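You operate a simulated robot arm through the tools that you are given. There is no shell and no other tool.

You run a simulated two-armed robot. Do the job below in one go: nothing can be reset, and whatever is moved stays where it is left.

## Task
Tighten the trap pot's three nuts evenly, the white nut first.
Fine: all three to the thin mark before any goes to the thick mark.

Only the result counts: the job must be done as asked and must still hold three seconds after the hand-in. Knocking over, shifting, dropping, spilling or breaking anything else fails it.

## Robot
Two 7-joint arms with fingered hands on one trunk that stands fixed in place. Base frame: the origin is at the foot of the trunk, x ahead of it, y to its left, z up. Lengths are in mm, angles in degrees, forces in N, time in s.
The left shoulder is at [70, 145, 1187], the right one opposite. With the tool pointing down near the work surface each hand reaches from about 440 to 800 mm from the base axis, measured 20 degrees to its own side. Payload 3.5 kg a hand.
The TCP of each hand is the grasp point between the finger pads, 25 mm short of the fingertips. In the tool frame z runs along the fingers and y along their closing line. The gripper opens to 88 mm. The gripper's body begins 29 mm behind the TCP. The gripper is a hand of 4 fingers: y runs from the thumb to the fingers, the wrist lies at [-13, -97, -162] in the tool frame, and closing takes about 1.5 s.
Orientation is that of the tool frame in the base frame, as a unit quaternion [x, y, z, w]. With the fingers straight down and the wrist toward the robot, the tool's x, y and z point along [0, 1, 0], [1, 0, 0] and [0, 0, -1] of the base frame.

## Interface
- The arms move only by the tool step_arm. It takes "left_targets", "right_targets" or both (then of equal length, played together; a hand with none holds still); each is a list of rows, each an object of numbers (a shift or turn left out is 0, a gripper value left out holds the last): "x", "y", "z": the shift along the tool's x, y, z in mm; "ax", "ay", "az": the turn, a rotation vector about the tool's x, y, z in degrees; "claw": the opening, from 0 (shut) to 1 (fully open). In form: [{"x": .., "y": .., "z": .., "ax": .., "ay": .., "az": .., "claw": ..}, ...]. A call has 1 to 20 rows; each row is the pose to reach, as a shift and turn from the pose commanded when the call began, along the tool's axes at that moment. Each row takes 0.2 s and may step no farther than 50 mm and 8.6 degrees from the row before; otherwise, or with a gripper value out of range, the whole call is refused. Where a pose cannot be reached the arm comes as near as it can. A force on the tool above 40 N (or 10 N above the force at the start of the call, whichever is more), or a blocked arm, ends the call early, and 0.2 s more pass. The fingers move at their own pace (about 45 mm/s each) and stop on an object; they squeeze with about 26 N. The grip force told is the motor's: it shows also when the fingers shut on nothing. Time passes only in rows, and 0.2 s behind the last, so rows that repeat a pose let the fingers close. The reply holds the time, the measured pose of the TCP, the force on the tool along the base axes, the opening and the grip force, in the units named above and with some noise, with the torque about the TCP (base axes, N m) and any sound that the robot's microphone picked up.
- Cameras (640 x 400 px; columns grow to the right, rows downward): "scene" is now at [135.6, 19.2, 1501.2]; the picture's right is [0.22, -0.97, 0.00], its down [-0.59, -0.13, -0.79] and it looks along [0.77, 0.18, -0.61] (base axes); focal length 350 px, centre (320, 200). "left" rides on the left gripper at [-64, -83, -98] in its tool frame; the picture's right is [-0.62, -0.37, 0.69], its down [0.71, -0.63, 0.30] and it looks along [0.32, 0.68, 0.65] (tool axes); focal length 265 px, centre (320, 200). "right" rides on the right gripper at [64, -83, -98] in its tool frame; the picture's right is [-0.62, 0.37, -0.69], its down [-0.71, -0.63, 0.30] and it looks along [-0.32, 0.68, 0.65] (tool axes); focal length 265 px, centre (320, 200). There is no depth. A picture from a camera that has moved, and an enlarged one, comes with that camera's place and axes in the base frame and with its lens.
- camera(camera): a new picture of that camera. No time passes.
- slide_trunk(by): slides the trunk up (or, below 0, down) by that many mm; the arms and the scene camera ride with it, the base frame stays. It gives what a move gives, with no picture.
- preshape(shape, hand): the hand has 4 fingers and takes this shape, open, in about a second: jaw (thumb against the fingers, like two jaws); tri (thumb and two fingers); tip (a fingertip pinch); poke (one finger out to press); point (the index stretched); flat (the hand flat); cup (the hand cupped); fist (a fist). The gripper value then closes the fingers along that shape, each until it touches; the sizes above hold for jaw. It gives what a move gives, with no picture.
- aim_head(pan, tilt): turns the head with the scene camera to pan (to the left, within 86 degrees either way) and tilt (down, from -29 to 69), counted from straight ahead of the robot. It gives what a move gives.
- enlarge(camera, box): a new picture of the part [left, top, right, bottom] of that camera's present view, enlarged. No time passes.
- close_job(): hands the job in; it is judged then, once.

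Nothing tells you positions but the pictures and the camera data. Unless the task says otherwise, let go and move clear before handing in.

The tools are called after "Emit:" as a command line: name --argument value ..., lists and objects as JSON in quotes. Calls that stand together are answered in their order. step_arm: Moves the arms, as the interface text tells. Its arguments: {"type":"object","properties":{"left_targets":{"type":"array"},"right_targets":{"type":"array"}},"required":[]} The other tools are called the same way: slide_trunk (by) slides the trunk up or down; preshape (shape, hand) gives the hand a shape; aim_head (pan, tilt) turns the head that bears the scene camera; camera (camera) takes a picture; enlarge (camera, box) takes an enlarged picture of a part of a camera's view; close_job () hands the job in.

At the start:

```text
time_s: 0.0
left_tcp_pos: [467.2, 312.8, 1287.1]
left_tcp_rot: [0.708, 0.706, 0.0, 0.0]
left_force: [0.0, 0.5, -0.1]
left_wrist_torque: [0.03, 0.0, 0.0]
left_finger_gap: 87.5
left_grasp_force: 0.0
left_shape: jaw
right_tcp_pos: [560.5, -145.9, 1231.5]
right_tcp_rot: [0.707, 0.707, 0.0, 0.0]
right_force: [0.1, -0.1, -0.2]
right_wrist_torque: [0.0, 0.01, -0.03]
right_finger_gap: 87.5
right_grasp_force: 0.1
right_shape: jaw
trunk travel left (down, up): [-750.0, 90.0]
head pan, tilt: [12.9, 37.4]
```

scene: 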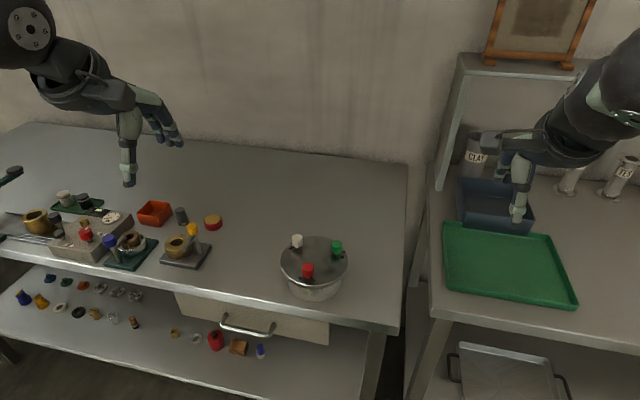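
right: 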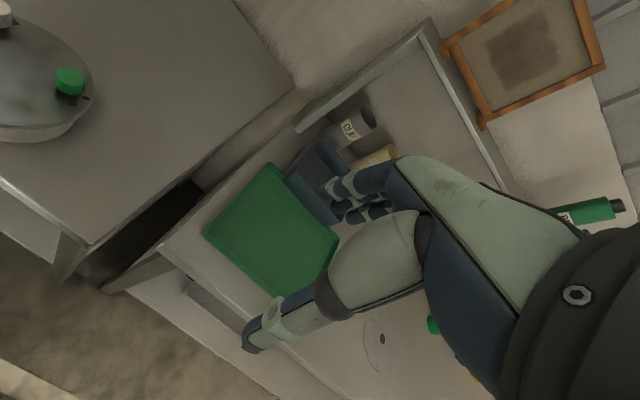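
left: 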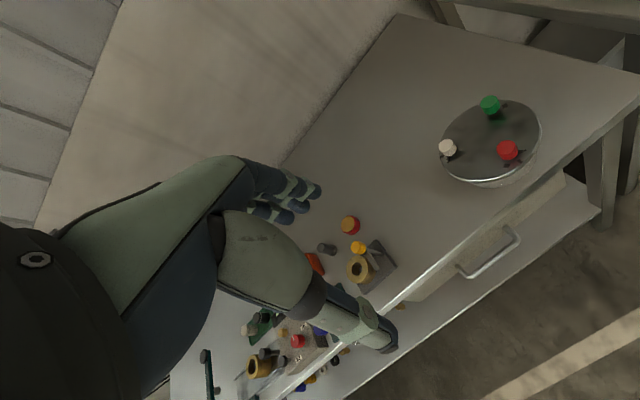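

I see a workbench with a metal pot carrying three coloured nuts (white, red, green) a bit left of centre, and other small parts to its left. I'll take close-up pictures of the pot first to find the nuts and their marks.

Emit:
enlarge --camera "scene" --box '[260, 215, 370, 310]'

Emit:
enlarge --camera "left" --box '[420, 75, 560, 195]'

Emit:
enlarge --camera "scene" --box '[0, 180, 260, 360]'

```text
4.21 times, centred on (315, 262) of scene
camera zoom: at [135.6, 19.2, 1501.2], right [0.22, -0.97, 0.0], down [-0.59, -0.13, -0.79], along [0.77, 0.18, -0.61], focal length 1472 px, centre (341, -63)
```

zoom: 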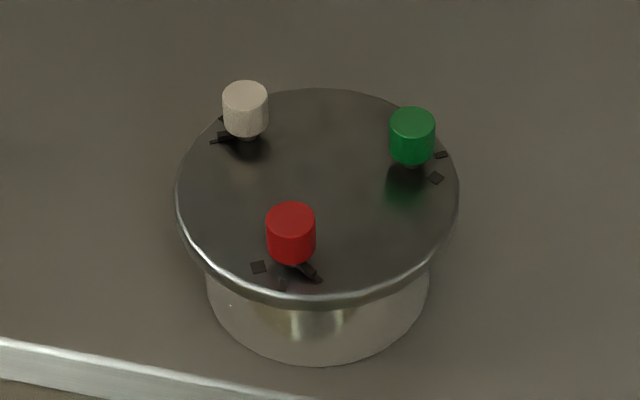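

```text
3.33 times, centred on (490, 135) of left
camera zoom: at [382.5, 248.3, 1385.8], right [-0.37, -0.62, -0.69], down [-0.63, 0.71, -0.3], along [0.68, 0.32, -0.65], focal length 885 px, centre (-247, 417)
```

zoom: 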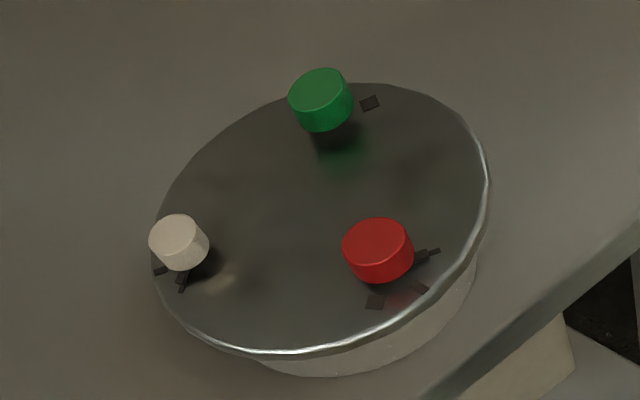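

```text
2.22 times, centred on (130, 270) of scene
camera zoom: at [135.6, 19.2, 1501.2], right [0.22, -0.97, 0.0], down [-0.59, -0.13, -0.79], along [0.77, 0.18, -0.61], focal length 777 px, centre (742, 44)
```

zoom: 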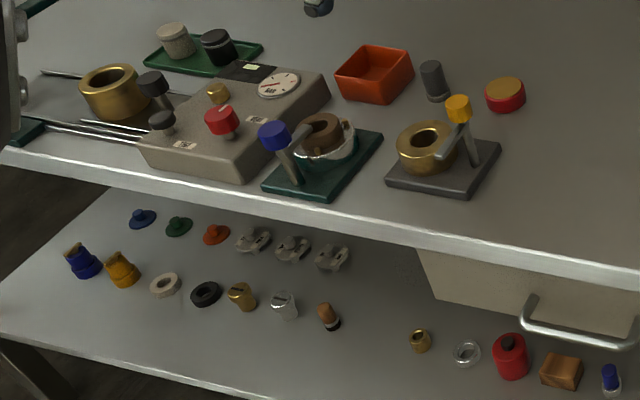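

The three nuts sit on the lid near z≈975: white about (661,193), green (660,106), red (584,149). Next I'll zoom in on each nut to read the pointer and marks.

Emit:
enlarge --camera "scene" --box '[285, 228, 317, 248]'

Emit:
enlarge --camera "scene" --box '[322, 235, 354, 255]'

Emit:
enlarge --camera "scene" --box '[290, 260, 330, 285]'

Emit:
enlarge --camera "left" --box '[424, 130, 472, 160]'

Emit:
enlarge --camera "left" --box '[474, 88, 522, 118]'

Emit:
enlarge --camera "left" --box '[484, 135, 532, 165]'

```text
16.00 times, centred on (301, 238) of scene
camera zoom: at [135.6, 19.2, 1501.2], right [0.22, -0.97, 0.0], down [-0.59, -0.13, -0.79], along [0.77, 0.18, -0.61], focal length 5592 px, centre (624, -408)
```

zoom: 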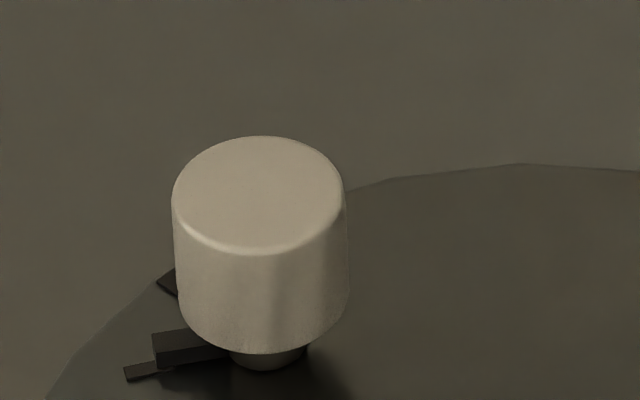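

```text
16.00 times, centred on (338, 245) of scene
camera zoom: at [135.6, 19.2, 1501.2], right [0.22, -0.97, 0.0], down [-0.59, -0.13, -0.79], along [0.77, 0.18, -0.61], focal length 5592 px, centre (32, -520)
```

zoom: 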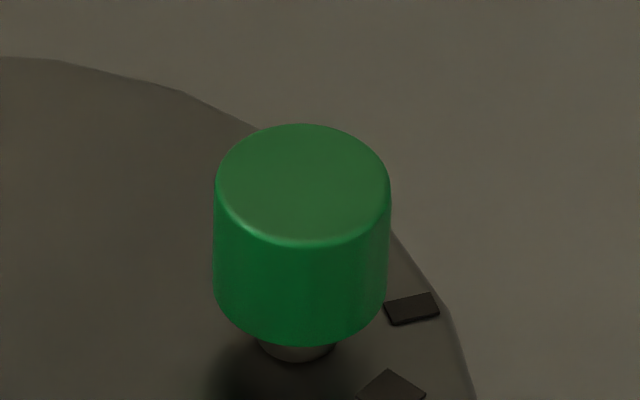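

```text
16.00 times, centred on (310, 272) of scene
camera zoom: at [135.6, 19.2, 1501.2], right [0.22, -0.97, 0.0], down [-0.59, -0.13, -0.79], along [0.77, 0.18, -0.61], focal length 5592 px, centre (480, -960)
```

zoom: 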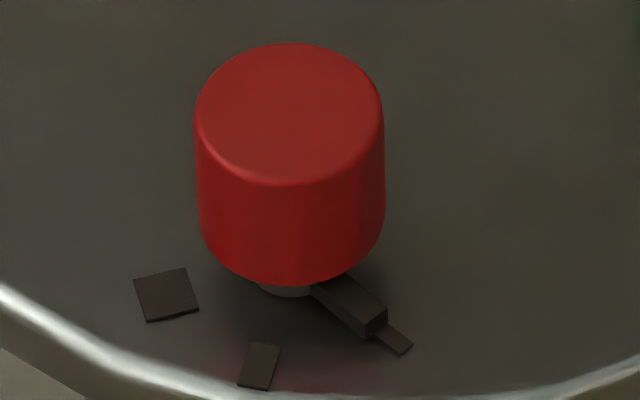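

```text
13.33 times, centred on (448, 145) of left
camera zoom: at [382.5, 248.3, 1385.8], right [-0.37, -0.62, -0.69], down [-0.63, 0.71, -0.3], along [0.68, 0.32, -0.65], focal length 3539 px, centre (-1387, 933)
```

zoom: 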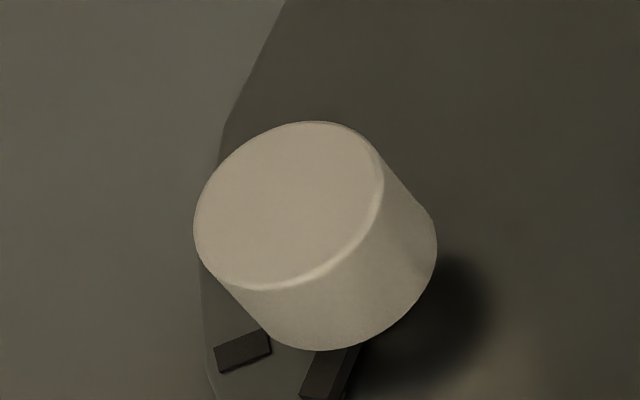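

```text
13.33 times, centred on (498, 103) of left
camera zoom: at [382.5, 248.3, 1385.8], right [-0.37, -0.62, -0.69], down [-0.63, 0.71, -0.3], along [0.68, 0.32, -0.65], focal length 3539 px, centre (-2053, 1493)
```

zoom: 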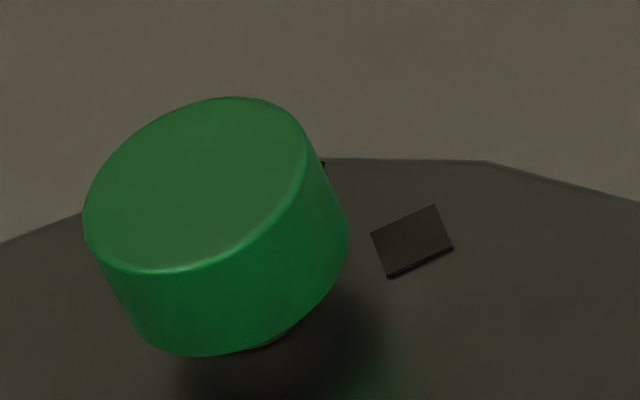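

```text
13.33 times, centred on (508, 150) of left
camera zoom: at [382.5, 248.3, 1385.8], right [-0.37, -0.62, -0.69], down [-0.63, 0.71, -0.3], along [0.68, 0.32, -0.65], focal length 3539 px, centre (-2187, 867)
```

zoom: 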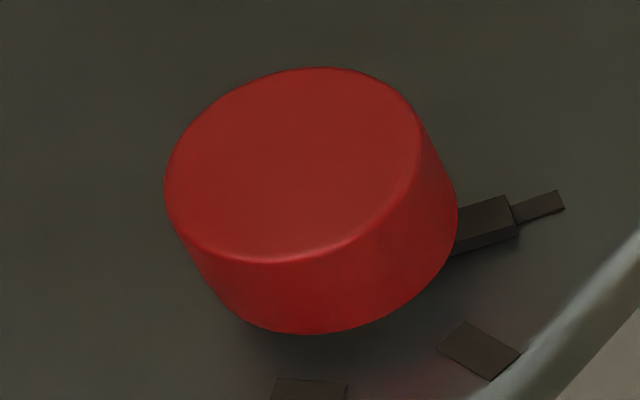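

The nuts are about 23 mm wide, each with a dark pointer under it. On the lid beside each one are a start tick, a thin mark and a thick mark, reading clockwise. I'll bring the left hand up above and to the left of the pot for a steeper view with its camera.

Emit:
step_arm --left_targets '[{"x": -3, "y": 17, "z": 17}, {"x": -6, "y": 33, "z": 34}, {"x": -9, "y": 50, "z": 51}, {"x": -12, "y": 67, "z": 68}, {"x": -14, "y": 83, "z": 86}, {"x": -17, "y": 100, "z": 103}, {"x": -20, "y": 117, "z": 120}, {"x": -23, "y": 133, "z": 137}]'

Emit:
camera --camera "left"

```text
time_s: 1.8
left_tcp_pos: [600.7, 291.0, 1149.7]
left_tcp_rot: [0.707, 0.707, -0.001, 0.0]
left_force: [0.6, 0.0, 0.0]
left_wrist_torque: [-0.01, 0.0, 0.0]
left_finger_gap: 87.5
left_grasp_force: 0.1
left_shape: jaw
right_tcp_pos: [562.5, -145.0, 1230.8]
right_tcp_rot: [0.707, 0.707, 0.0, 0.001]
right_force: [0.3, -0.5, -0.6]
right_wrist_torque: [-0.04, -0.01, 0.01]
right_finger_gap: 87.6
right_grasp_force: 0.1
right_shape: jaw
trunk travel left (down, up): [-750.0, 90.0]
head pan, tilt: [12.9, 37.4]
```

```text
taken
camera left: at [516.8, 225.5, 1248.3], right [-0.37, -0.62, -0.69], down [-0.63, 0.71, -0.3], along [0.68, 0.32, -0.65], focal length 265 px, centre (320, 200)
```

left: 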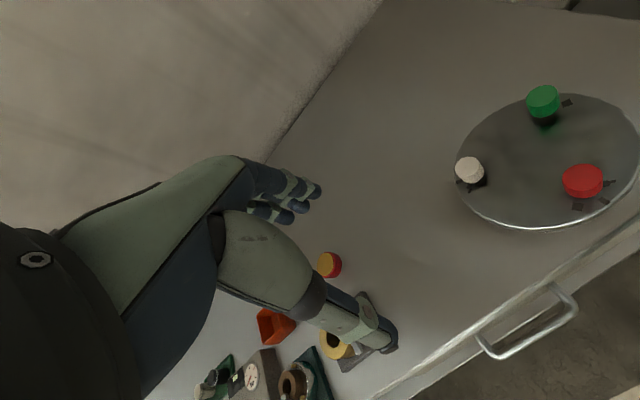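

The whole lid now shows in the left camera, clear of the hand. I'll zoom in on each nut.

Emit:
enlarge --camera "left" --box '[448, 75, 640, 195]'

Emit:
enlarge --camera "left" --box '[446, 150, 494, 200]'

Emit:
enlarge --camera "left" --box '[520, 75, 584, 135]'

Emit:
enlarge --camera "left" --box '[550, 155, 630, 220]'

```text
3.33 times, centred on (544, 135) of left
camera zoom: at [516.8, 225.5, 1248.3], right [-0.37, -0.62, -0.69], down [-0.63, 0.71, -0.3], along [0.68, 0.32, -0.65], focal length 885 px, centre (-427, 417)
```

zoom: 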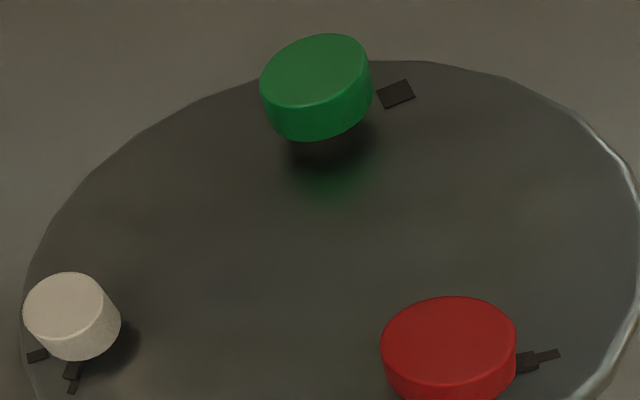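

```text
8.00 times, centred on (470, 175) of left
camera zoom: at [516.8, 225.5, 1248.3], right [-0.37, -0.62, -0.69], down [-0.63, 0.71, -0.3], along [0.68, 0.32, -0.65], focal length 2123 px, centre (-880, 400)
```

zoom: 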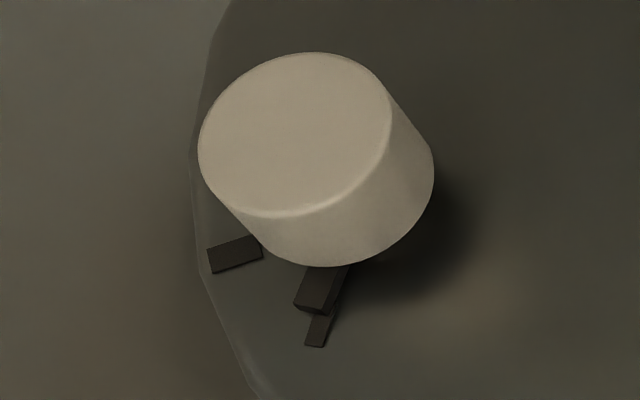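

```text
6.67 times, centred on (552, 105) of left
camera zoom: at [516.8, 225.5, 1248.3], right [-0.37, -0.62, -0.69], down [-0.63, 0.71, -0.3], along [0.68, 0.32, -0.65], focal length 1769 px, centre (-1227, 833)
```

zoom: 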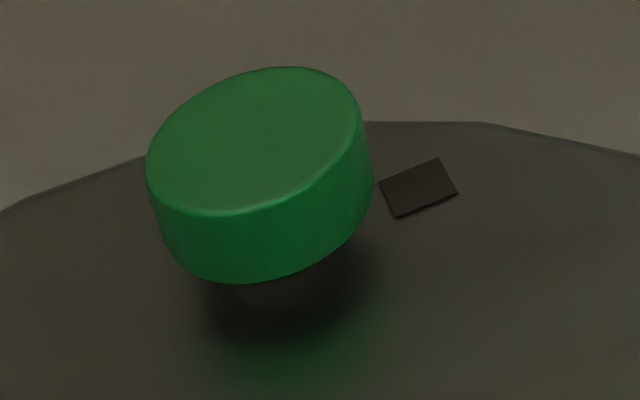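

```text
6.15 times, centred on (590, 188) of left
camera zoom: at [516.8, 225.5, 1248.3], right [-0.37, -0.62, -0.69], down [-0.63, 0.71, -0.3], along [0.68, 0.32, -0.65], focal length 1633 px, centre (-1342, 277)
```

zoom: 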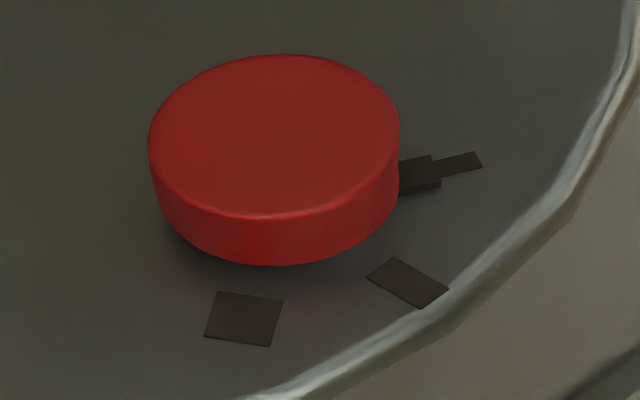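

White nut top centre triangulates to about (675,194,964), green to (674.5,104.5), red to (597,149), with the lid near z=933. From start tick to thin mark is about 62° clockwise, and thin to thick about the same again. I'll move the left hand above the white nut with its fingers partly closed and check alignment.

Emit:
step_arm --left_targets '[{"x": -14, "y": 10, "z": 15, "claw": 0.6}, {"x": -28, "y": 21, "z": 30}, {"x": -42, "y": 32, "z": 45}, {"x": -56, "y": 43, "z": 60}, {"x": -70, "y": 54, "z": 75}, {"x": -84, "y": 64, "z": 90}, {"x": -92, "y": 70, "z": 105}, {"x": -97, "y": 74.3, "z": 119.7}, {"x": -97, "y": 74.3, "z": 119.7}]'

Emit:
camera --camera "left"

Emit:
camera --camera "scene"

Emit:
camera --camera "right"

```text
time_s: 3.8
left_tcp_pos: [674.5, 192.7, 1031.0]
left_tcp_rot: [0.707, 0.707, 0.0, 0.001]
left_force: [0.2, -0.8, 1.1]
left_wrist_torque: [0.05, 0.06, 0.01]
left_finger_gap: 53.0
left_grasp_force: 0.1
left_shape: jaw
right_tcp_pos: [560.0, -144.9, 1231.3]
right_tcp_rot: [0.707, 0.707, 0.001, -0.001]
right_force: [0.8, -0.4, 0.2]
right_wrist_torque: [-0.01, -0.02, -0.01]
right_finger_gap: 87.8
right_grasp_force: 0.1
right_shape: jaw
trunk travel left (down, up): [-750.0, 90.0]
head pan, tilt: [12.9, 37.4]
```

```text
taken
camera left: at [590.6, 128.3, 1129.2], right [-0.37, -0.62, -0.69], down [-0.63, 0.72, -0.3], along [0.68, 0.32, -0.65], focal length 265 px, centre (320, 200)
```

left: 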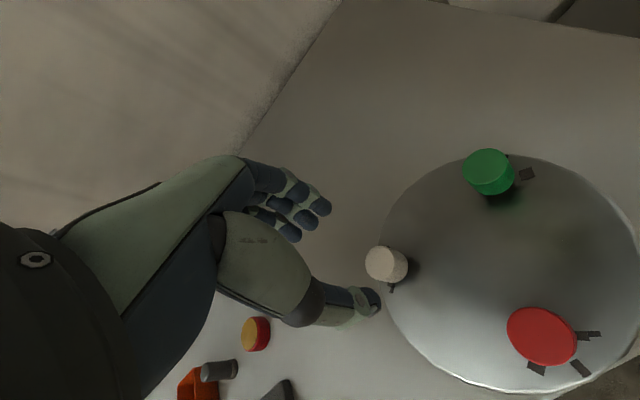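

```text
taken
camera scene: at [135.4, 19.1, 1501.2], right [0.22, -0.97, 0.0], down [-0.59, -0.13, -0.79], along [0.77, 0.18, -0.61], focal length 350 px, centre (320, 200)
```

scene: 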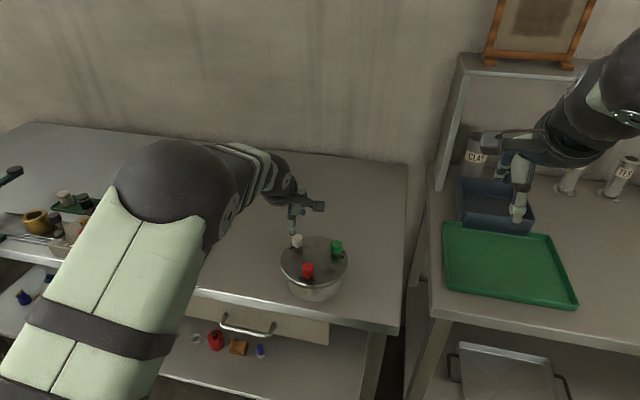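

```text
taken
camera right: at [477.4, -80.8, 1328.9], right [0.37, -0.62, 0.69], down [-0.63, -0.71, -0.3], along [0.68, -0.33, -0.65], focal length 265 px, centre (320, 200)
```

right: 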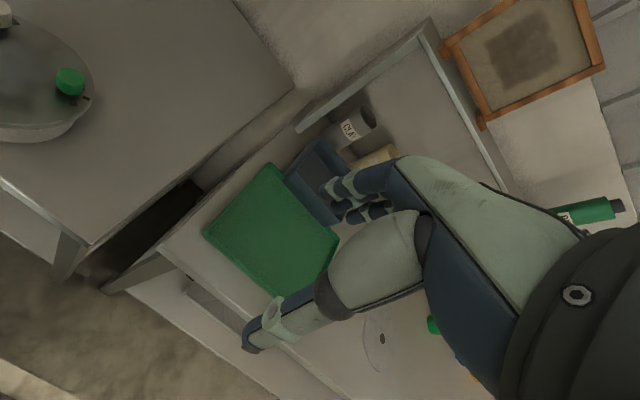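

The hand is above the white nut. I'll zoom in to check centring before going down.

Emit:
enlarge --camera "left" --box '[350, 230, 430, 300]'

Emit:
enlarge --camera "scene" --box '[262, 190, 342, 250]'

Emit:
enlarge --camera "left" --box '[480, 290, 620, 400]'

Emit:
enlarge --camera "left" --box '[450, 140, 550, 210]'

```text
5.71 times, centred on (390, 265) of left
camera zoom: at [590.6, 128.3, 1129.2], right [-0.37, -0.62, -0.69], down [-0.63, 0.72, -0.3], along [0.68, 0.32, -0.65], focal length 1517 px, centre (-80, -171)
```

zoom: 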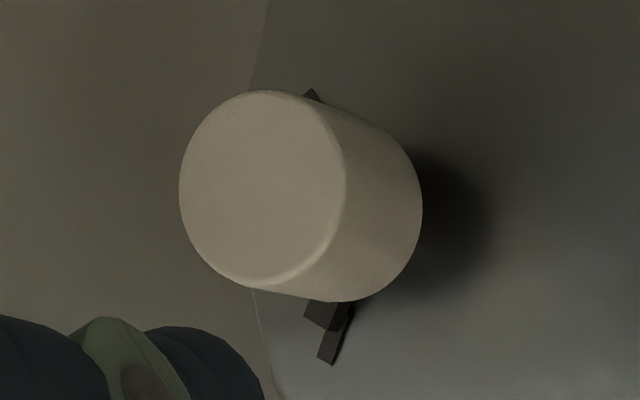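

```text
6.67 times, centred on (302, 220) of scene
camera zoom: at [135.4, 19.1, 1501.2], right [0.22, -0.97, 0.0], down [-0.59, -0.13, -0.79], along [0.77, 0.18, -0.61], focal length 2330 px, centre (440, 67)
```

zoom: 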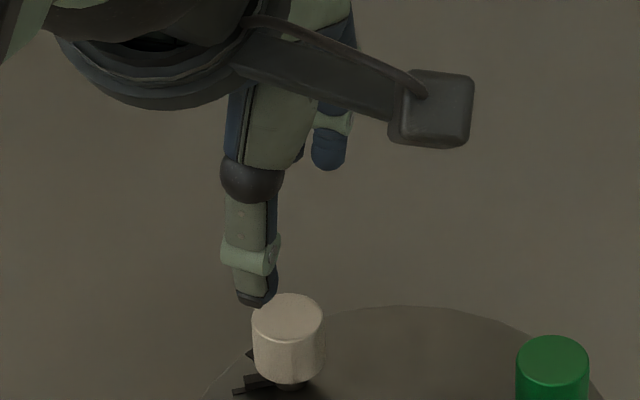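

```text
3.64 times, centred on (550, 345) of left
camera zoom: at [590.6, 128.3, 1129.2], right [-0.37, -0.62, -0.69], down [-0.63, 0.72, -0.3], along [0.68, 0.32, -0.65], focal length 965 px, centre (-516, -327)
```

zoom: 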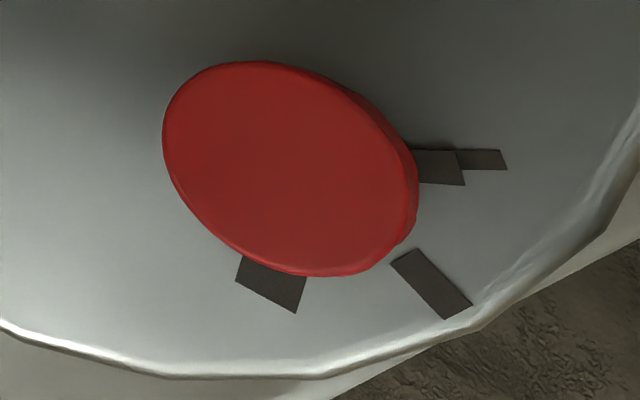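

```text
5.71 times, centred on (500, 175) of left
camera zoom: at [590.6, 128.3, 1129.2], right [-0.37, -0.62, -0.69], down [-0.63, 0.72, -0.3], along [0.68, 0.32, -0.65], focal length 1517 px, centre (-709, 343)
```

zoom: 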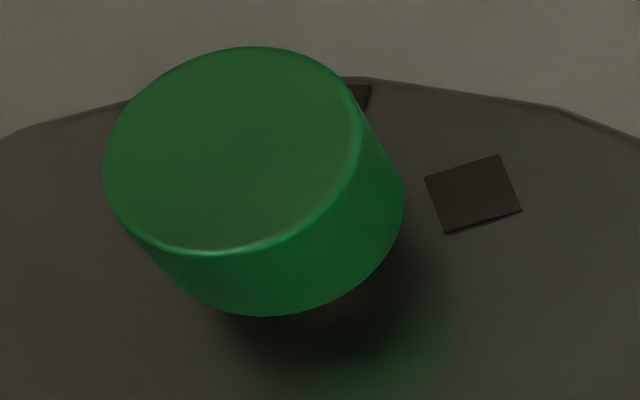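

The nut lies within about 2 mm of the tool axis, so I'll correct that and go straight down until the fingertips are just below the nut's underside. They should stay clear of the lid.

Emit:
step_arm --left_targets '[{"x": 1.2, "y": 0.2, "z": 10}, {"x": 1.2, "y": 0.2, "z": 20}, {"x": 1.2, "y": 0.2, "z": 30}, {"x": 1.2, "y": 0.2, "z": 40}, {"x": 1.2, "y": 0.2, "z": 48}, {"x": 1.2, "y": 0.2, "z": 56}, {"x": 1.2, "y": 0.2, "z": 60}, {"x": 1.2, "y": 0.2, "z": 63}]'

Emit:
camera --camera "left"

Emit:
enlarge --camera "scene" --box '[262, 200, 358, 300]'

```text
time_s: 5.6
left_tcp_pos: [672.6, 192.9, 966.3]
left_tcp_rot: [0.708, 0.706, -0.001, 0.0]
left_force: [0.0, -0.3, 0.2]
left_wrist_torque: [0.01, -0.01, -0.06]
left_finger_gap: 53.1
left_grasp_force: 0.2
left_shape: jaw
right_tcp_pos: [561.8, -144.2, 1231.7]
right_tcp_rot: [0.708, 0.706, 0.0, 0.0]
right_force: [-0.3, -0.4, -0.8]
right_wrist_torque: [0.01, -0.02, 0.0]
right_finger_gap: 87.6
right_grasp_force: 0.0
right_shape: jaw
trunk travel left (down, up): [-750.0, 90.0]
head pan, tilt: [12.9, 37.4]
```

```text
taken
camera left: at [589.7, 129.4, 1065.7], right [-0.37, -0.62, -0.69], down [-0.63, 0.72, -0.3], along [0.68, 0.32, -0.65], focal length 265 px, centre (320, 200)
```

left: 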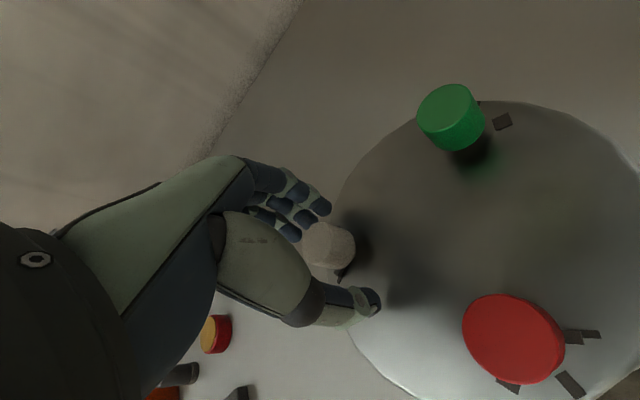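

```text
4.00 times, centred on (310, 250) of scene
camera zoom: at [135.7, 19.1, 1501.2], right [0.22, -0.97, 0.0], down [-0.59, -0.13, -0.79], along [0.77, 0.18, -0.61], focal length 1398 px, centre (360, 0)
```

zoom: 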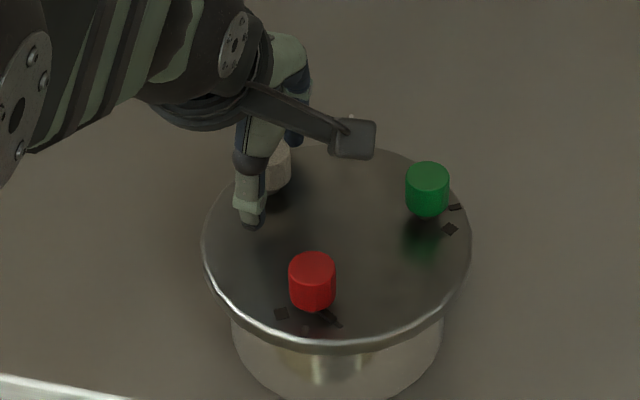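

The fingers now straddle the white nut. I'll zoom in on the grip before closing.

Emit:
enlarge --camera "left" --box '[270, 190, 390, 320]'

Emit:
enlarge --camera "scene" --box '[290, 215, 330, 265]'

```text
3.08 times, centred on (330, 255) of left
camera zoom: at [589.7, 129.4, 1065.7], right [-0.37, -0.62, -0.69], down [-0.63, 0.72, -0.3], along [0.68, 0.32, -0.65], focal length 817 px, centre (289, 31)
```

zoom: 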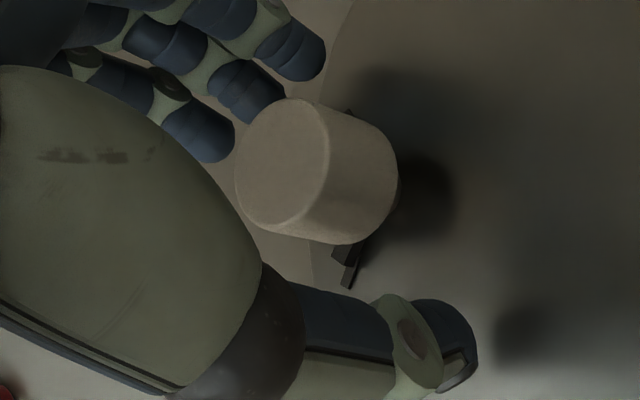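

```text
8.00 times, centred on (310, 240) of scene
camera zoom: at [135.7, 19.1, 1501.2], right [0.22, -0.97, 0.0], down [-0.59, -0.13, -0.79], along [0.77, 0.18, -0.61], focal length 2796 px, centre (400, -120)
```

zoom: 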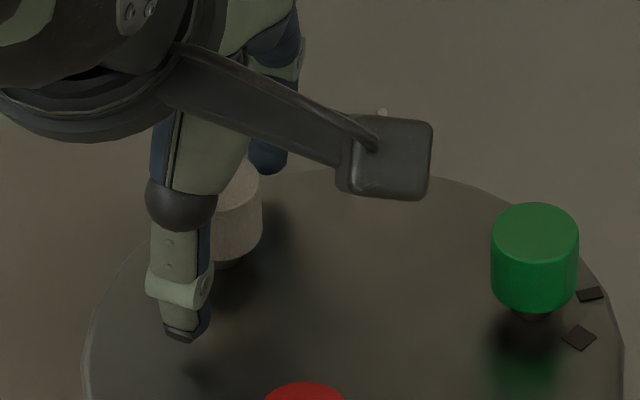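

The nut top is exactly where a centred grasp should show it. I'll close gently on it and watch the grip and force readings.

Emit:
step_arm --left_targets '[{"claw": 0.32}, {"claw": 0.32}, {"claw": 0.32}, {"claw": 0.32}]'

Emit:
enlarge --camera "left" --box '[270, 190, 390, 320]'

```text
time_s: 6.6
left_tcp_pos: [673.2, 194.0, 968.0]
left_tcp_rot: [0.707, 0.707, 0.0, 0.0]
left_force: [0.7, 0.7, 0.4]
left_wrist_torque: [0.01, -0.03, -0.01]
left_finger_gap: 28.5
left_grasp_force: 0.1
left_shape: jaw
right_tcp_pos: [560.9, -145.7, 1232.6]
right_tcp_rot: [0.707, 0.707, 0.0, 0.0]
right_force: [-0.6, -0.1, -0.4]
right_wrist_torque: [-0.05, -0.01, 0.02]
right_finger_gap: 87.6
right_grasp_force: 0.0
right_shape: jaw
trunk travel left (down, up): [-750.0, 90.0]
head pan, tilt: [12.9, 37.4]
```

```text
3.08 times, centred on (330, 255) of left
camera zoom: at [589.6, 129.6, 1065.8], right [-0.37, -0.62, -0.69], down [-0.63, 0.71, -0.3], along [0.68, 0.32, -0.65], focal length 817 px, centre (289, 31)
```

zoom: 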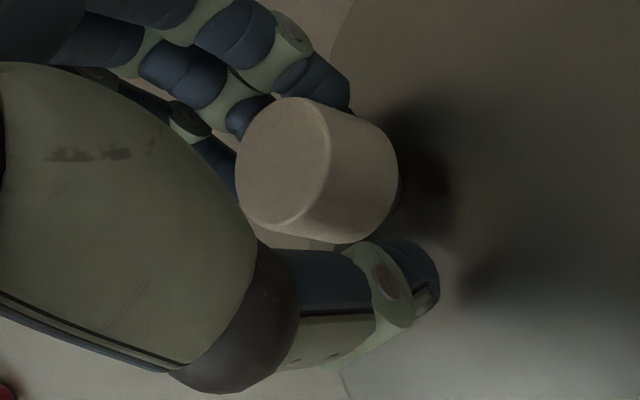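

The gap is 28.5 mm with no contact yet, and the nut is still centred. Now I'll close on it fully.

Emit:
step_arm --left_targets '[{"claw": 0.2}, {"claw": 0.2}, {"claw": 0.0}, {"claw": 0.0}, {"claw": 0.0}]'

Emit:
enlarge --camera "left" --box '[270, 190, 390, 320]'

```text
time_s: 7.8
left_tcp_pos: [672.2, 193.6, 967.5]
left_tcp_rot: [0.708, 0.707, -0.001, 0.0]
left_force: [-0.9, -1.1, -0.7]
left_wrist_torque: [-0.01, 0.0, 0.0]
left_finger_gap: 16.9
left_grasp_force: 26.2
left_shape: jaw
right_tcp_pos: [560.6, -144.9, 1230.7]
right_tcp_rot: [0.708, 0.706, 0.0, 0.0]
right_force: [-0.1, -0.5, -0.9]
right_wrist_torque: [0.02, -0.01, 0.01]
right_finger_gap: 87.3
right_grasp_force: 0.1
right_shape: jaw
trunk travel left (down, up): [-750.0, 90.0]
head pan, tilt: [12.9, 37.4]
```

```text
3.08 times, centred on (330, 255) of left
camera zoom: at [589.3, 129.5, 1065.6], right [-0.37, -0.62, -0.69], down [-0.63, 0.71, -0.3], along [0.68, 0.32, -0.65], focal length 817 px, centre (289, 31)
```

zoom: 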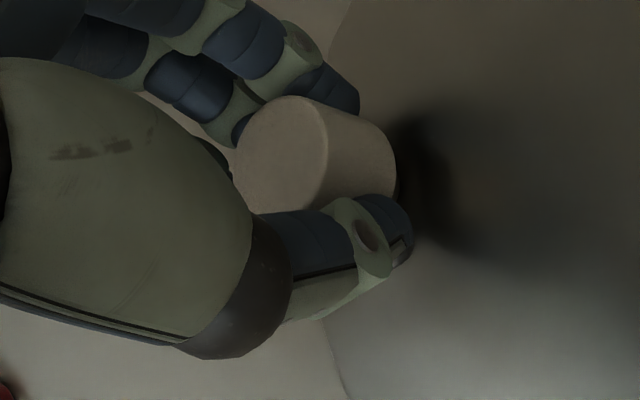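

The grip holds at 26 N and nothing has shifted. I'll turn 20° clockwise first and look.

Emit:
step_arm --left_targets '[{"az": 4}, {"az": 8}, {"az": 12}, {"az": 16}, {"az": 20}, {"az": 20}]'

Emit:
camera --camera "left"

Emit:
enlarge --camera "scene" --box '[262, 200, 358, 300]'

```text
time_s: 9.2
left_tcp_pos: [672.3, 194.3, 967.3]
left_tcp_rot: [0.819, 0.574, -0.001, -0.001]
left_force: [-2.8, 2.7, -1.8]
left_wrist_torque: [0.07, 0.0, 0.05]
left_finger_gap: 16.8
left_grasp_force: 26.2
left_shape: jaw
right_tcp_pos: [561.1, -143.9, 1231.3]
right_tcp_rot: [0.707, 0.707, 0.0, 0.0]
right_force: [0.4, -0.3, -0.4]
right_wrist_torque: [-0.03, -0.02, 0.02]
right_finger_gap: 87.7
right_grasp_force: 0.1
right_shape: jaw
trunk travel left (down, up): [-750.0, 90.0]
head pan, tilt: [12.9, 37.4]
```

```text
taken
camera left: at [572.5, 162.8, 1065.8], right [-0.56, -0.46, -0.69], down [-0.35, 0.89, -0.3], along [0.75, 0.07, -0.65], focal length 265 px, centre (320, 200)
```

left: 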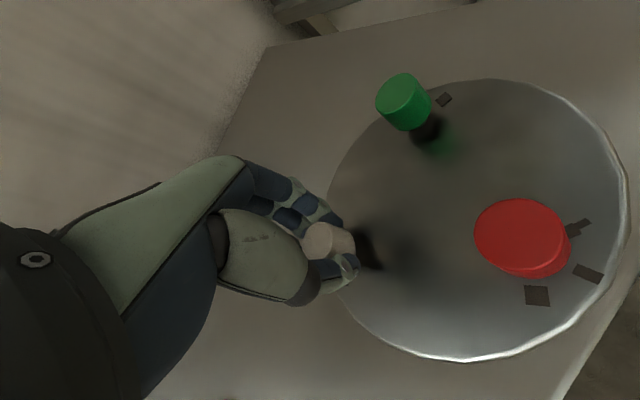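

```text
4.00 times, centred on (310, 250) of scene
camera zoom: at [135.4, 20.0, 1501.2], right [0.22, -0.97, 0.0], down [-0.59, -0.14, -0.79], along [0.77, 0.18, -0.61], focal length 1398 px, centre (360, 0)
```

zoom: 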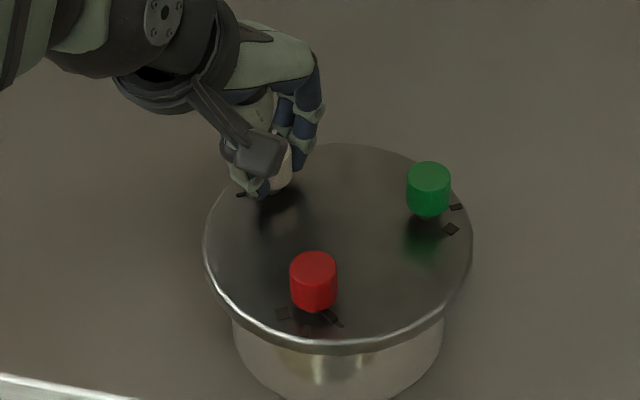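

The nut appears to turn with the hand, and the red and green nuts and the pot look unmoved. I'll continue to about 60° in total.

Emit:
step_arm --left_targets '[{"az": 4}, {"az": 8}, {"az": 12}, {"az": 16}, {"az": 20}, {"az": 24}, {"az": 28}, {"az": 32}, {"az": 36}, {"az": 40}, {"az": 40}]'

Emit:
camera --camera "left"

Emit:
enlarge --camera "scene" --box '[262, 200, 358, 300]'

```text
time_s: 11.6
left_tcp_pos: [673.3, 194.3, 967.9]
left_tcp_rot: [0.966, 0.258, 0.0, 0.001]
left_force: [-0.5, 8.4, -1.5]
left_wrist_torque: [0.14, -0.02, 0.07]
left_finger_gap: 16.2
left_grasp_force: 26.0
left_shape: jaw
right_tcp_pos: [560.5, -143.5, 1230.8]
right_tcp_rot: [0.707, 0.707, -0.001, 0.001]
right_force: [0.4, -0.2, -1.0]
right_wrist_torque: [0.05, 0.01, 0.01]
right_finger_gap: 87.6
right_grasp_force: 0.1
right_shape: jaw
trunk travel left (down, up): [-750.0, 90.0]
head pan, tilt: [12.9, 37.4]
```

```text
taken
camera left: at [576.2, 235.8, 1065.6], right [-0.72, 0.01, -0.69], down [0.3, 0.9, -0.31], along [0.62, -0.43, -0.65], focal length 265 px, centre (320, 200)
```

left: 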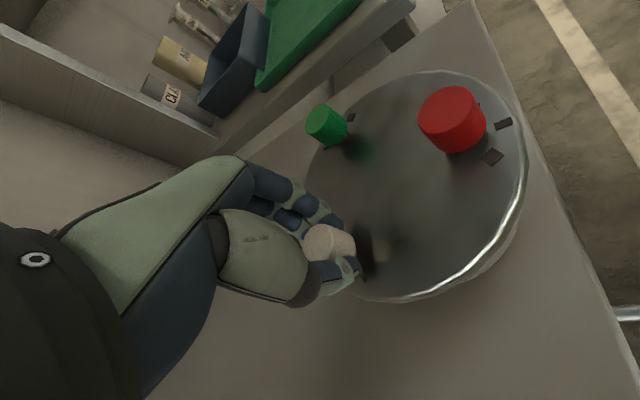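

```text
4.00 times, centred on (310, 250) of scene
camera zoom: at [136.1, 21.5, 1501.1], right [0.22, -0.97, 0.0], down [-0.59, -0.14, -0.79], along [0.77, 0.18, -0.61], focal length 1398 px, centre (360, 0)
```

zoom: 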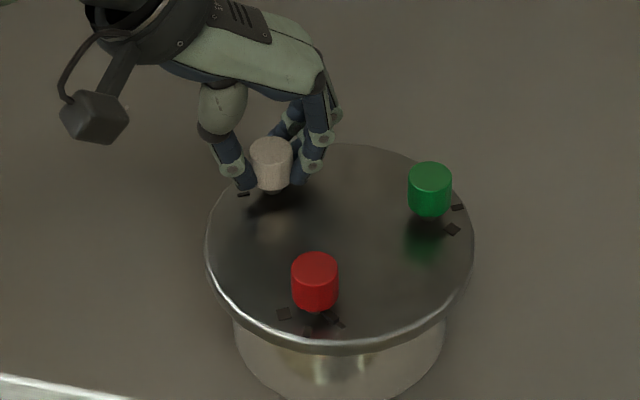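

The hand has turned 60°. I'll zoom in on the pointer and thin mark near the white nut.

Emit:
enlarge --camera "scene" --box '[310, 225, 350, 265]'

Emit:
enlarge --camera "scene" --box '[310, 230, 350, 255]'

Emit:
enlarge --camera "scene" --box '[314, 230, 346, 250]'

Emit:
enlarge --camera "scene" --box '[308, 230, 340, 250]'

Emit:
enlarge --camera "left" --box '[290, 210, 390, 290]'

Emit:
enlarge --camera "scene" --box '[313, 231, 345, 251]'

```text
10.00 times, centred on (330, 245) of scene
camera zoom: at [136.1, 21.5, 1501.1], right [0.22, -0.97, 0.0], down [-0.59, -0.14, -0.79], along [0.77, 0.18, -0.61], focal length 3495 px, centre (220, -250)
```

zoom: 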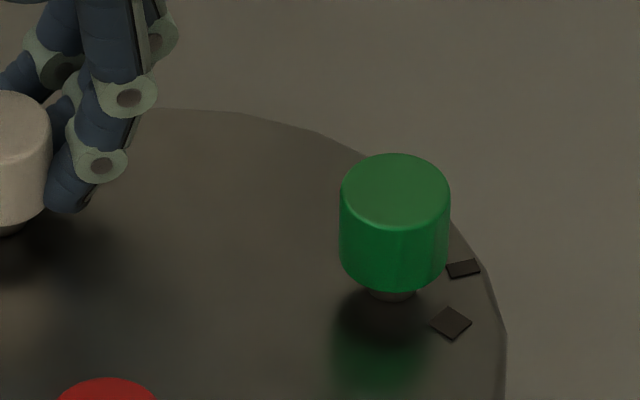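

```text
16.00 times, centred on (330, 242) of scene
camera zoom: at [136.1, 21.5, 1501.1], right [0.22, -0.97, 0.0], down [-0.59, -0.14, -0.79], along [0.77, 0.18, -0.61], focal length 5592 px, centre (160, -480)
```

zoom: 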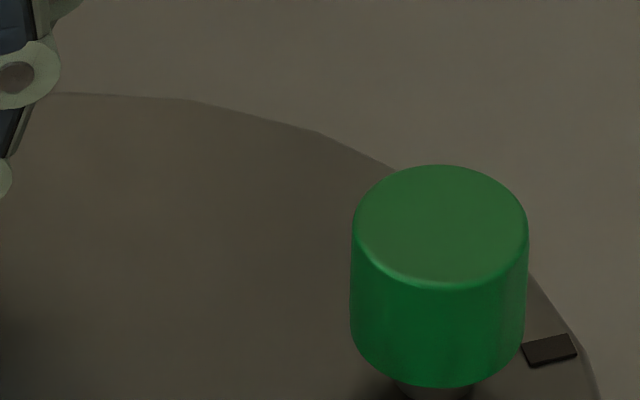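

```text
16.00 times, centred on (330, 240) of scene
camera zoom: at [136.1, 21.5, 1501.1], right [0.22, -0.97, 0.0], down [-0.59, -0.14, -0.79], along [0.77, 0.18, -0.61], focal length 5592 px, centre (160, -440)
```

zoom: 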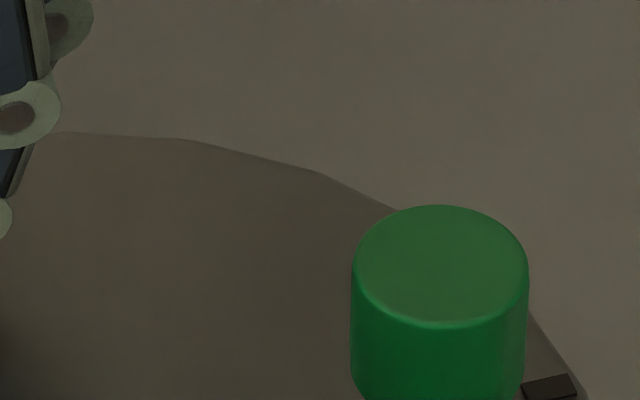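

```text
16.00 times, centred on (324, 240) of scene
camera zoom: at [136.1, 21.5, 1501.1], right [0.22, -0.97, 0.0], down [-0.59, -0.14, -0.79], along [0.77, 0.18, -0.61], focal length 5592 px, centre (256, -440)
```

zoom: 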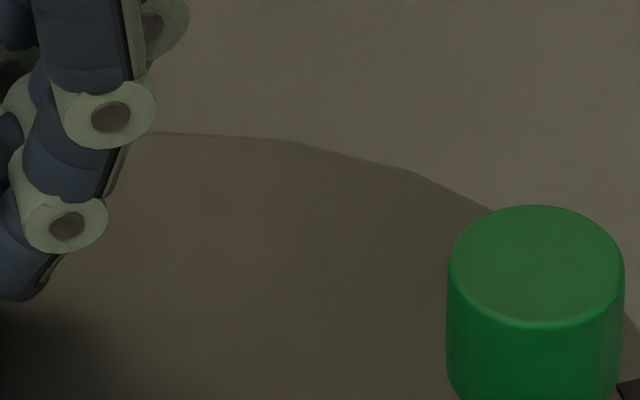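

```text
5.00 times, centred on (340, 250) of left
camera zoom: at [576.2, 235.8, 1065.6], right [-0.72, 0.01, -0.69], down [0.3, 0.9, -0.31], along [0.62, -0.43, -0.65], focal length 1327 px, centre (220, -50)
```

zoom: 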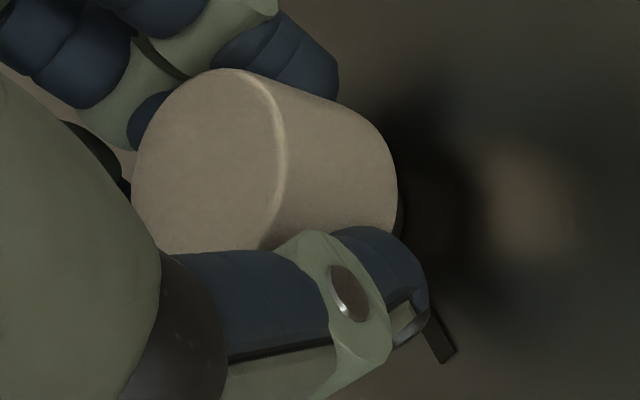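

```text
16.00 times, centred on (329, 241) of scene
camera zoom: at [136.1, 21.5, 1501.1], right [0.22, -0.97, 0.0], down [-0.59, -0.14, -0.79], along [0.77, 0.18, -0.61], focal length 5592 px, centre (176, -456)
```

zoom: 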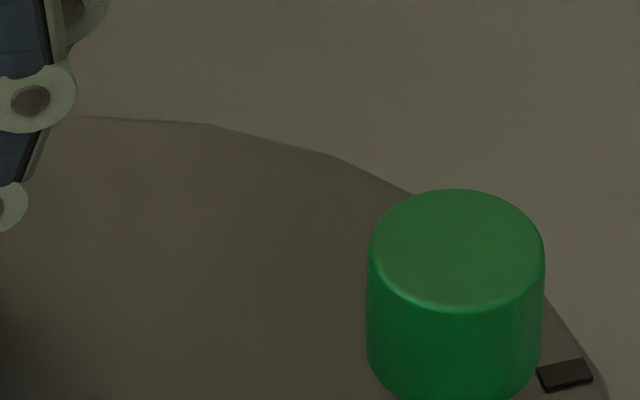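

I aimed those zooms at the wrong columns; the white nut is near column 298, so I'll look there.

Emit:
enlarge --camera "scene" --box '[282, 230, 314, 250]'

Emit:
enlarge --camera "scene" --box '[284, 240, 308, 255]'

Emit:
enlarge --camera "right" --box '[0, 0, 100, 120]'

```text
16.00 times, centred on (298, 240) of scene
camera zoom: at [136.1, 21.5, 1501.1], right [0.22, -0.97, 0.0], down [-0.59, -0.14, -0.79], along [0.77, 0.18, -0.61], focal length 5592 px, centre (672, -440)
```

zoom: 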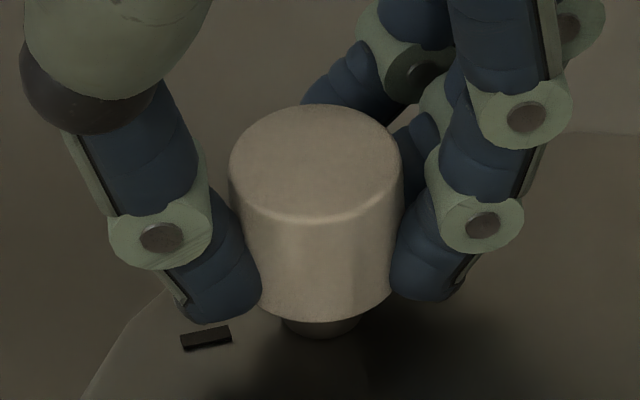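

```text
16.00 times, centred on (296, 248) of scene
camera zoom: at [136.1, 21.5, 1501.1], right [0.22, -0.97, 0.0], down [-0.59, -0.14, -0.79], along [0.77, 0.18, -0.61], focal length 5592 px, centre (704, -560)
```

zoom: 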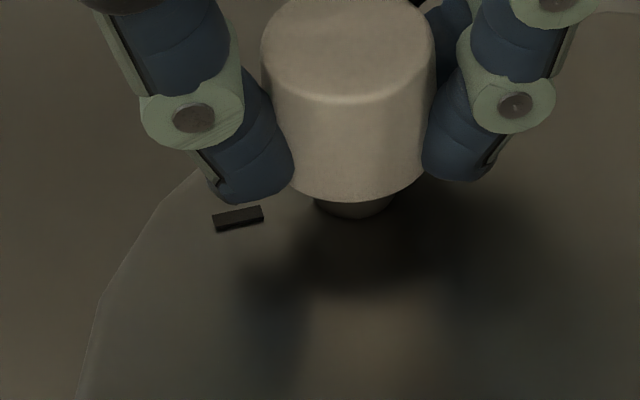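

```text
3.33 times, centred on (50, 60) of right
camera zoom: at [478.0, -78.7, 1328.8], right [0.37, -0.62, 0.69], down [-0.63, -0.71, -0.3], along [0.68, -0.33, -0.65], focal length 885 px, centre (1220, 667)
```

zoom: 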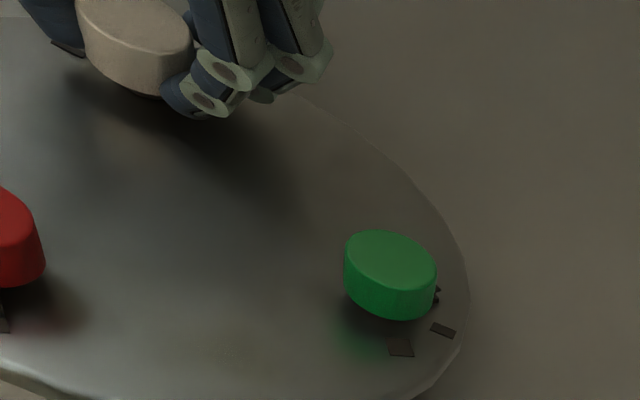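

The pointer has left the start tick and gone behind the nut toward the thin mark. I'll let go, rise and check the angle.

Emit:
step_arm --left_targets '[{"claw": 0.55}, {"claw": 0.55}, {"claw": 0.55}, {"claw": 0.55}, {"z": -8}, {"z": -18}, {"z": -30}, {"z": -42}, {"z": -55}, {"z": -65}]'

Emit:
camera --camera "left"

Emit:
enlarge --camera "scene" --box '[282, 230, 314, 250]'

```text
time_s: 13.8
left_tcp_pos: [672.9, 193.4, 1033.2]
left_tcp_rot: [0.966, 0.258, 0.001, -0.001]
left_force: [0.4, -0.2, -0.4]
left_wrist_torque: [0.02, -0.03, 0.01]
left_finger_gap: 48.0
left_grasp_force: 0.0
left_shape: jaw
right_tcp_pos: [560.5, -146.2, 1232.2]
right_tcp_rot: [0.708, 0.706, 0.0, 0.0]
right_force: [-1.2, -0.4, 0.6]
right_wrist_torque: [0.01, 0.05, 0.01]
right_finger_gap: 87.5
right_grasp_force: 0.1
right_shape: jaw
trunk travel left (down, up): [-750.0, 90.0]
head pan, tilt: [12.9, 37.4]
```

```text
taken
camera left: at [575.8, 233.5, 1131.0], right [-0.72, 0.01, -0.69], down [0.3, 0.9, -0.3], along [0.62, -0.43, -0.65], focal length 265 px, centre (320, 200)
```

left: 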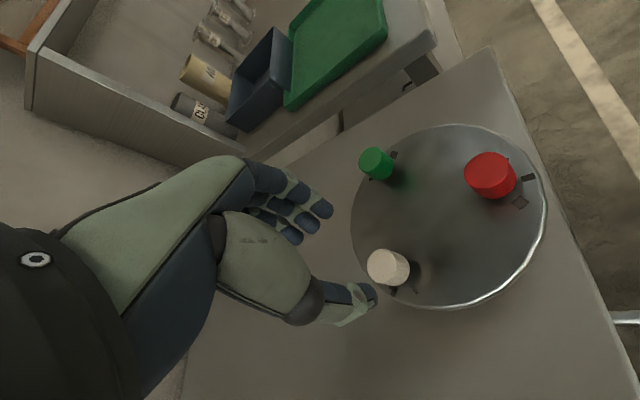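

```text
16.00 times, centred on (298, 240) of scene
camera zoom: at [135.5, 19.0, 1501.2], right [0.22, -0.97, 0.0], down [-0.59, -0.13, -0.79], along [0.77, 0.18, -0.61], focal length 5592 px, centre (672, -440)
```

zoom: 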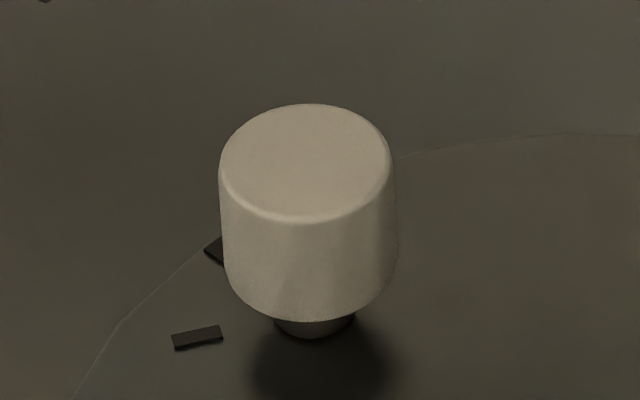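

The pot hasn't moved and the start tick is now bare. I'll zoom in with the left camera to compare the pointer with the thin mark.

Emit:
enlarge --camera "left" --box '[355, 235, 435, 305]'

Emit:
enlarge --camera "left" --box '[350, 135, 420, 195]'

```text
5.71 times, centred on (395, 270) of left
camera zoom: at [575.8, 233.5, 1131.0], right [-0.72, 0.01, -0.69], down [0.3, 0.9, -0.3], along [0.62, -0.43, -0.65], focal length 1517 px, centre (-109, -200)
```

zoom: 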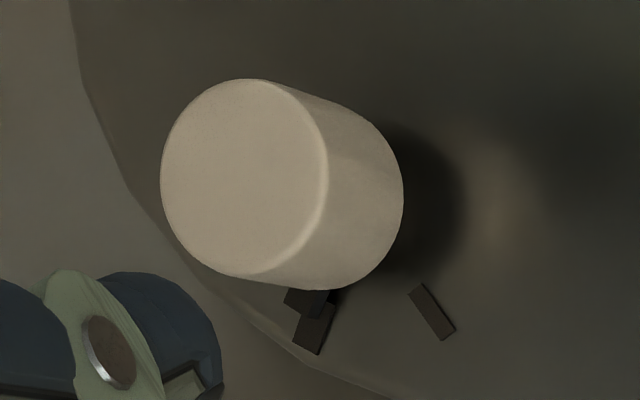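

```text
6.67 times, centred on (385, 165) of left
camera zoom: at [575.8, 233.5, 1131.0], right [-0.72, 0.01, -0.69], down [0.3, 0.9, -0.3], along [0.62, -0.43, -0.65], focal length 1769 px, centre (-113, 433)
```

zoom: 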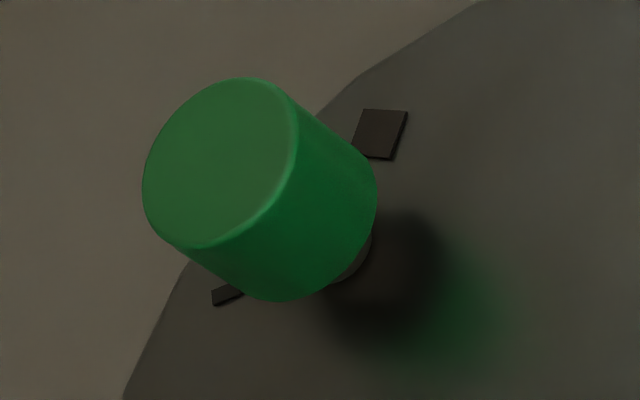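

The pointer lies on or close to the thin mark. I'll zoom in further to measure the remaining angle.

Emit:
enlarge --camera "left" --box '[385, 270, 425, 300]'

Emit:
enlarge --camera "left" --box '[460, 145, 560, 215]'

```text
13.33 times, centred on (405, 285) of left
camera zoom: at [575.8, 233.5, 1131.0], right [-0.72, 0.01, -0.69], down [0.3, 0.9, -0.3], along [0.62, -0.43, -0.65], focal length 3539 px, centre (-813, -933)
```

zoom: 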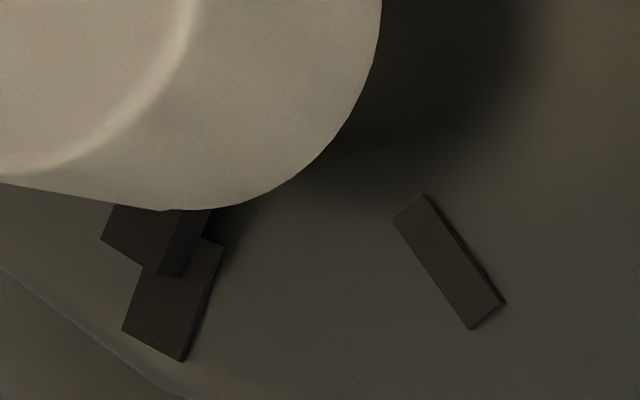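

```text
5.71 times, centred on (510, 180) of left
camera zoom: at [575.8, 233.5, 1131.0], right [-0.72, 0.01, -0.69], down [0.3, 0.9, -0.3], along [0.62, -0.43, -0.65], focal length 1517 px, centre (-766, 314)
```

zoom: 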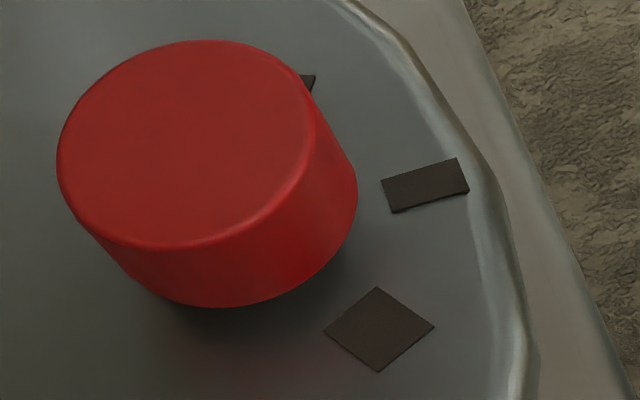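

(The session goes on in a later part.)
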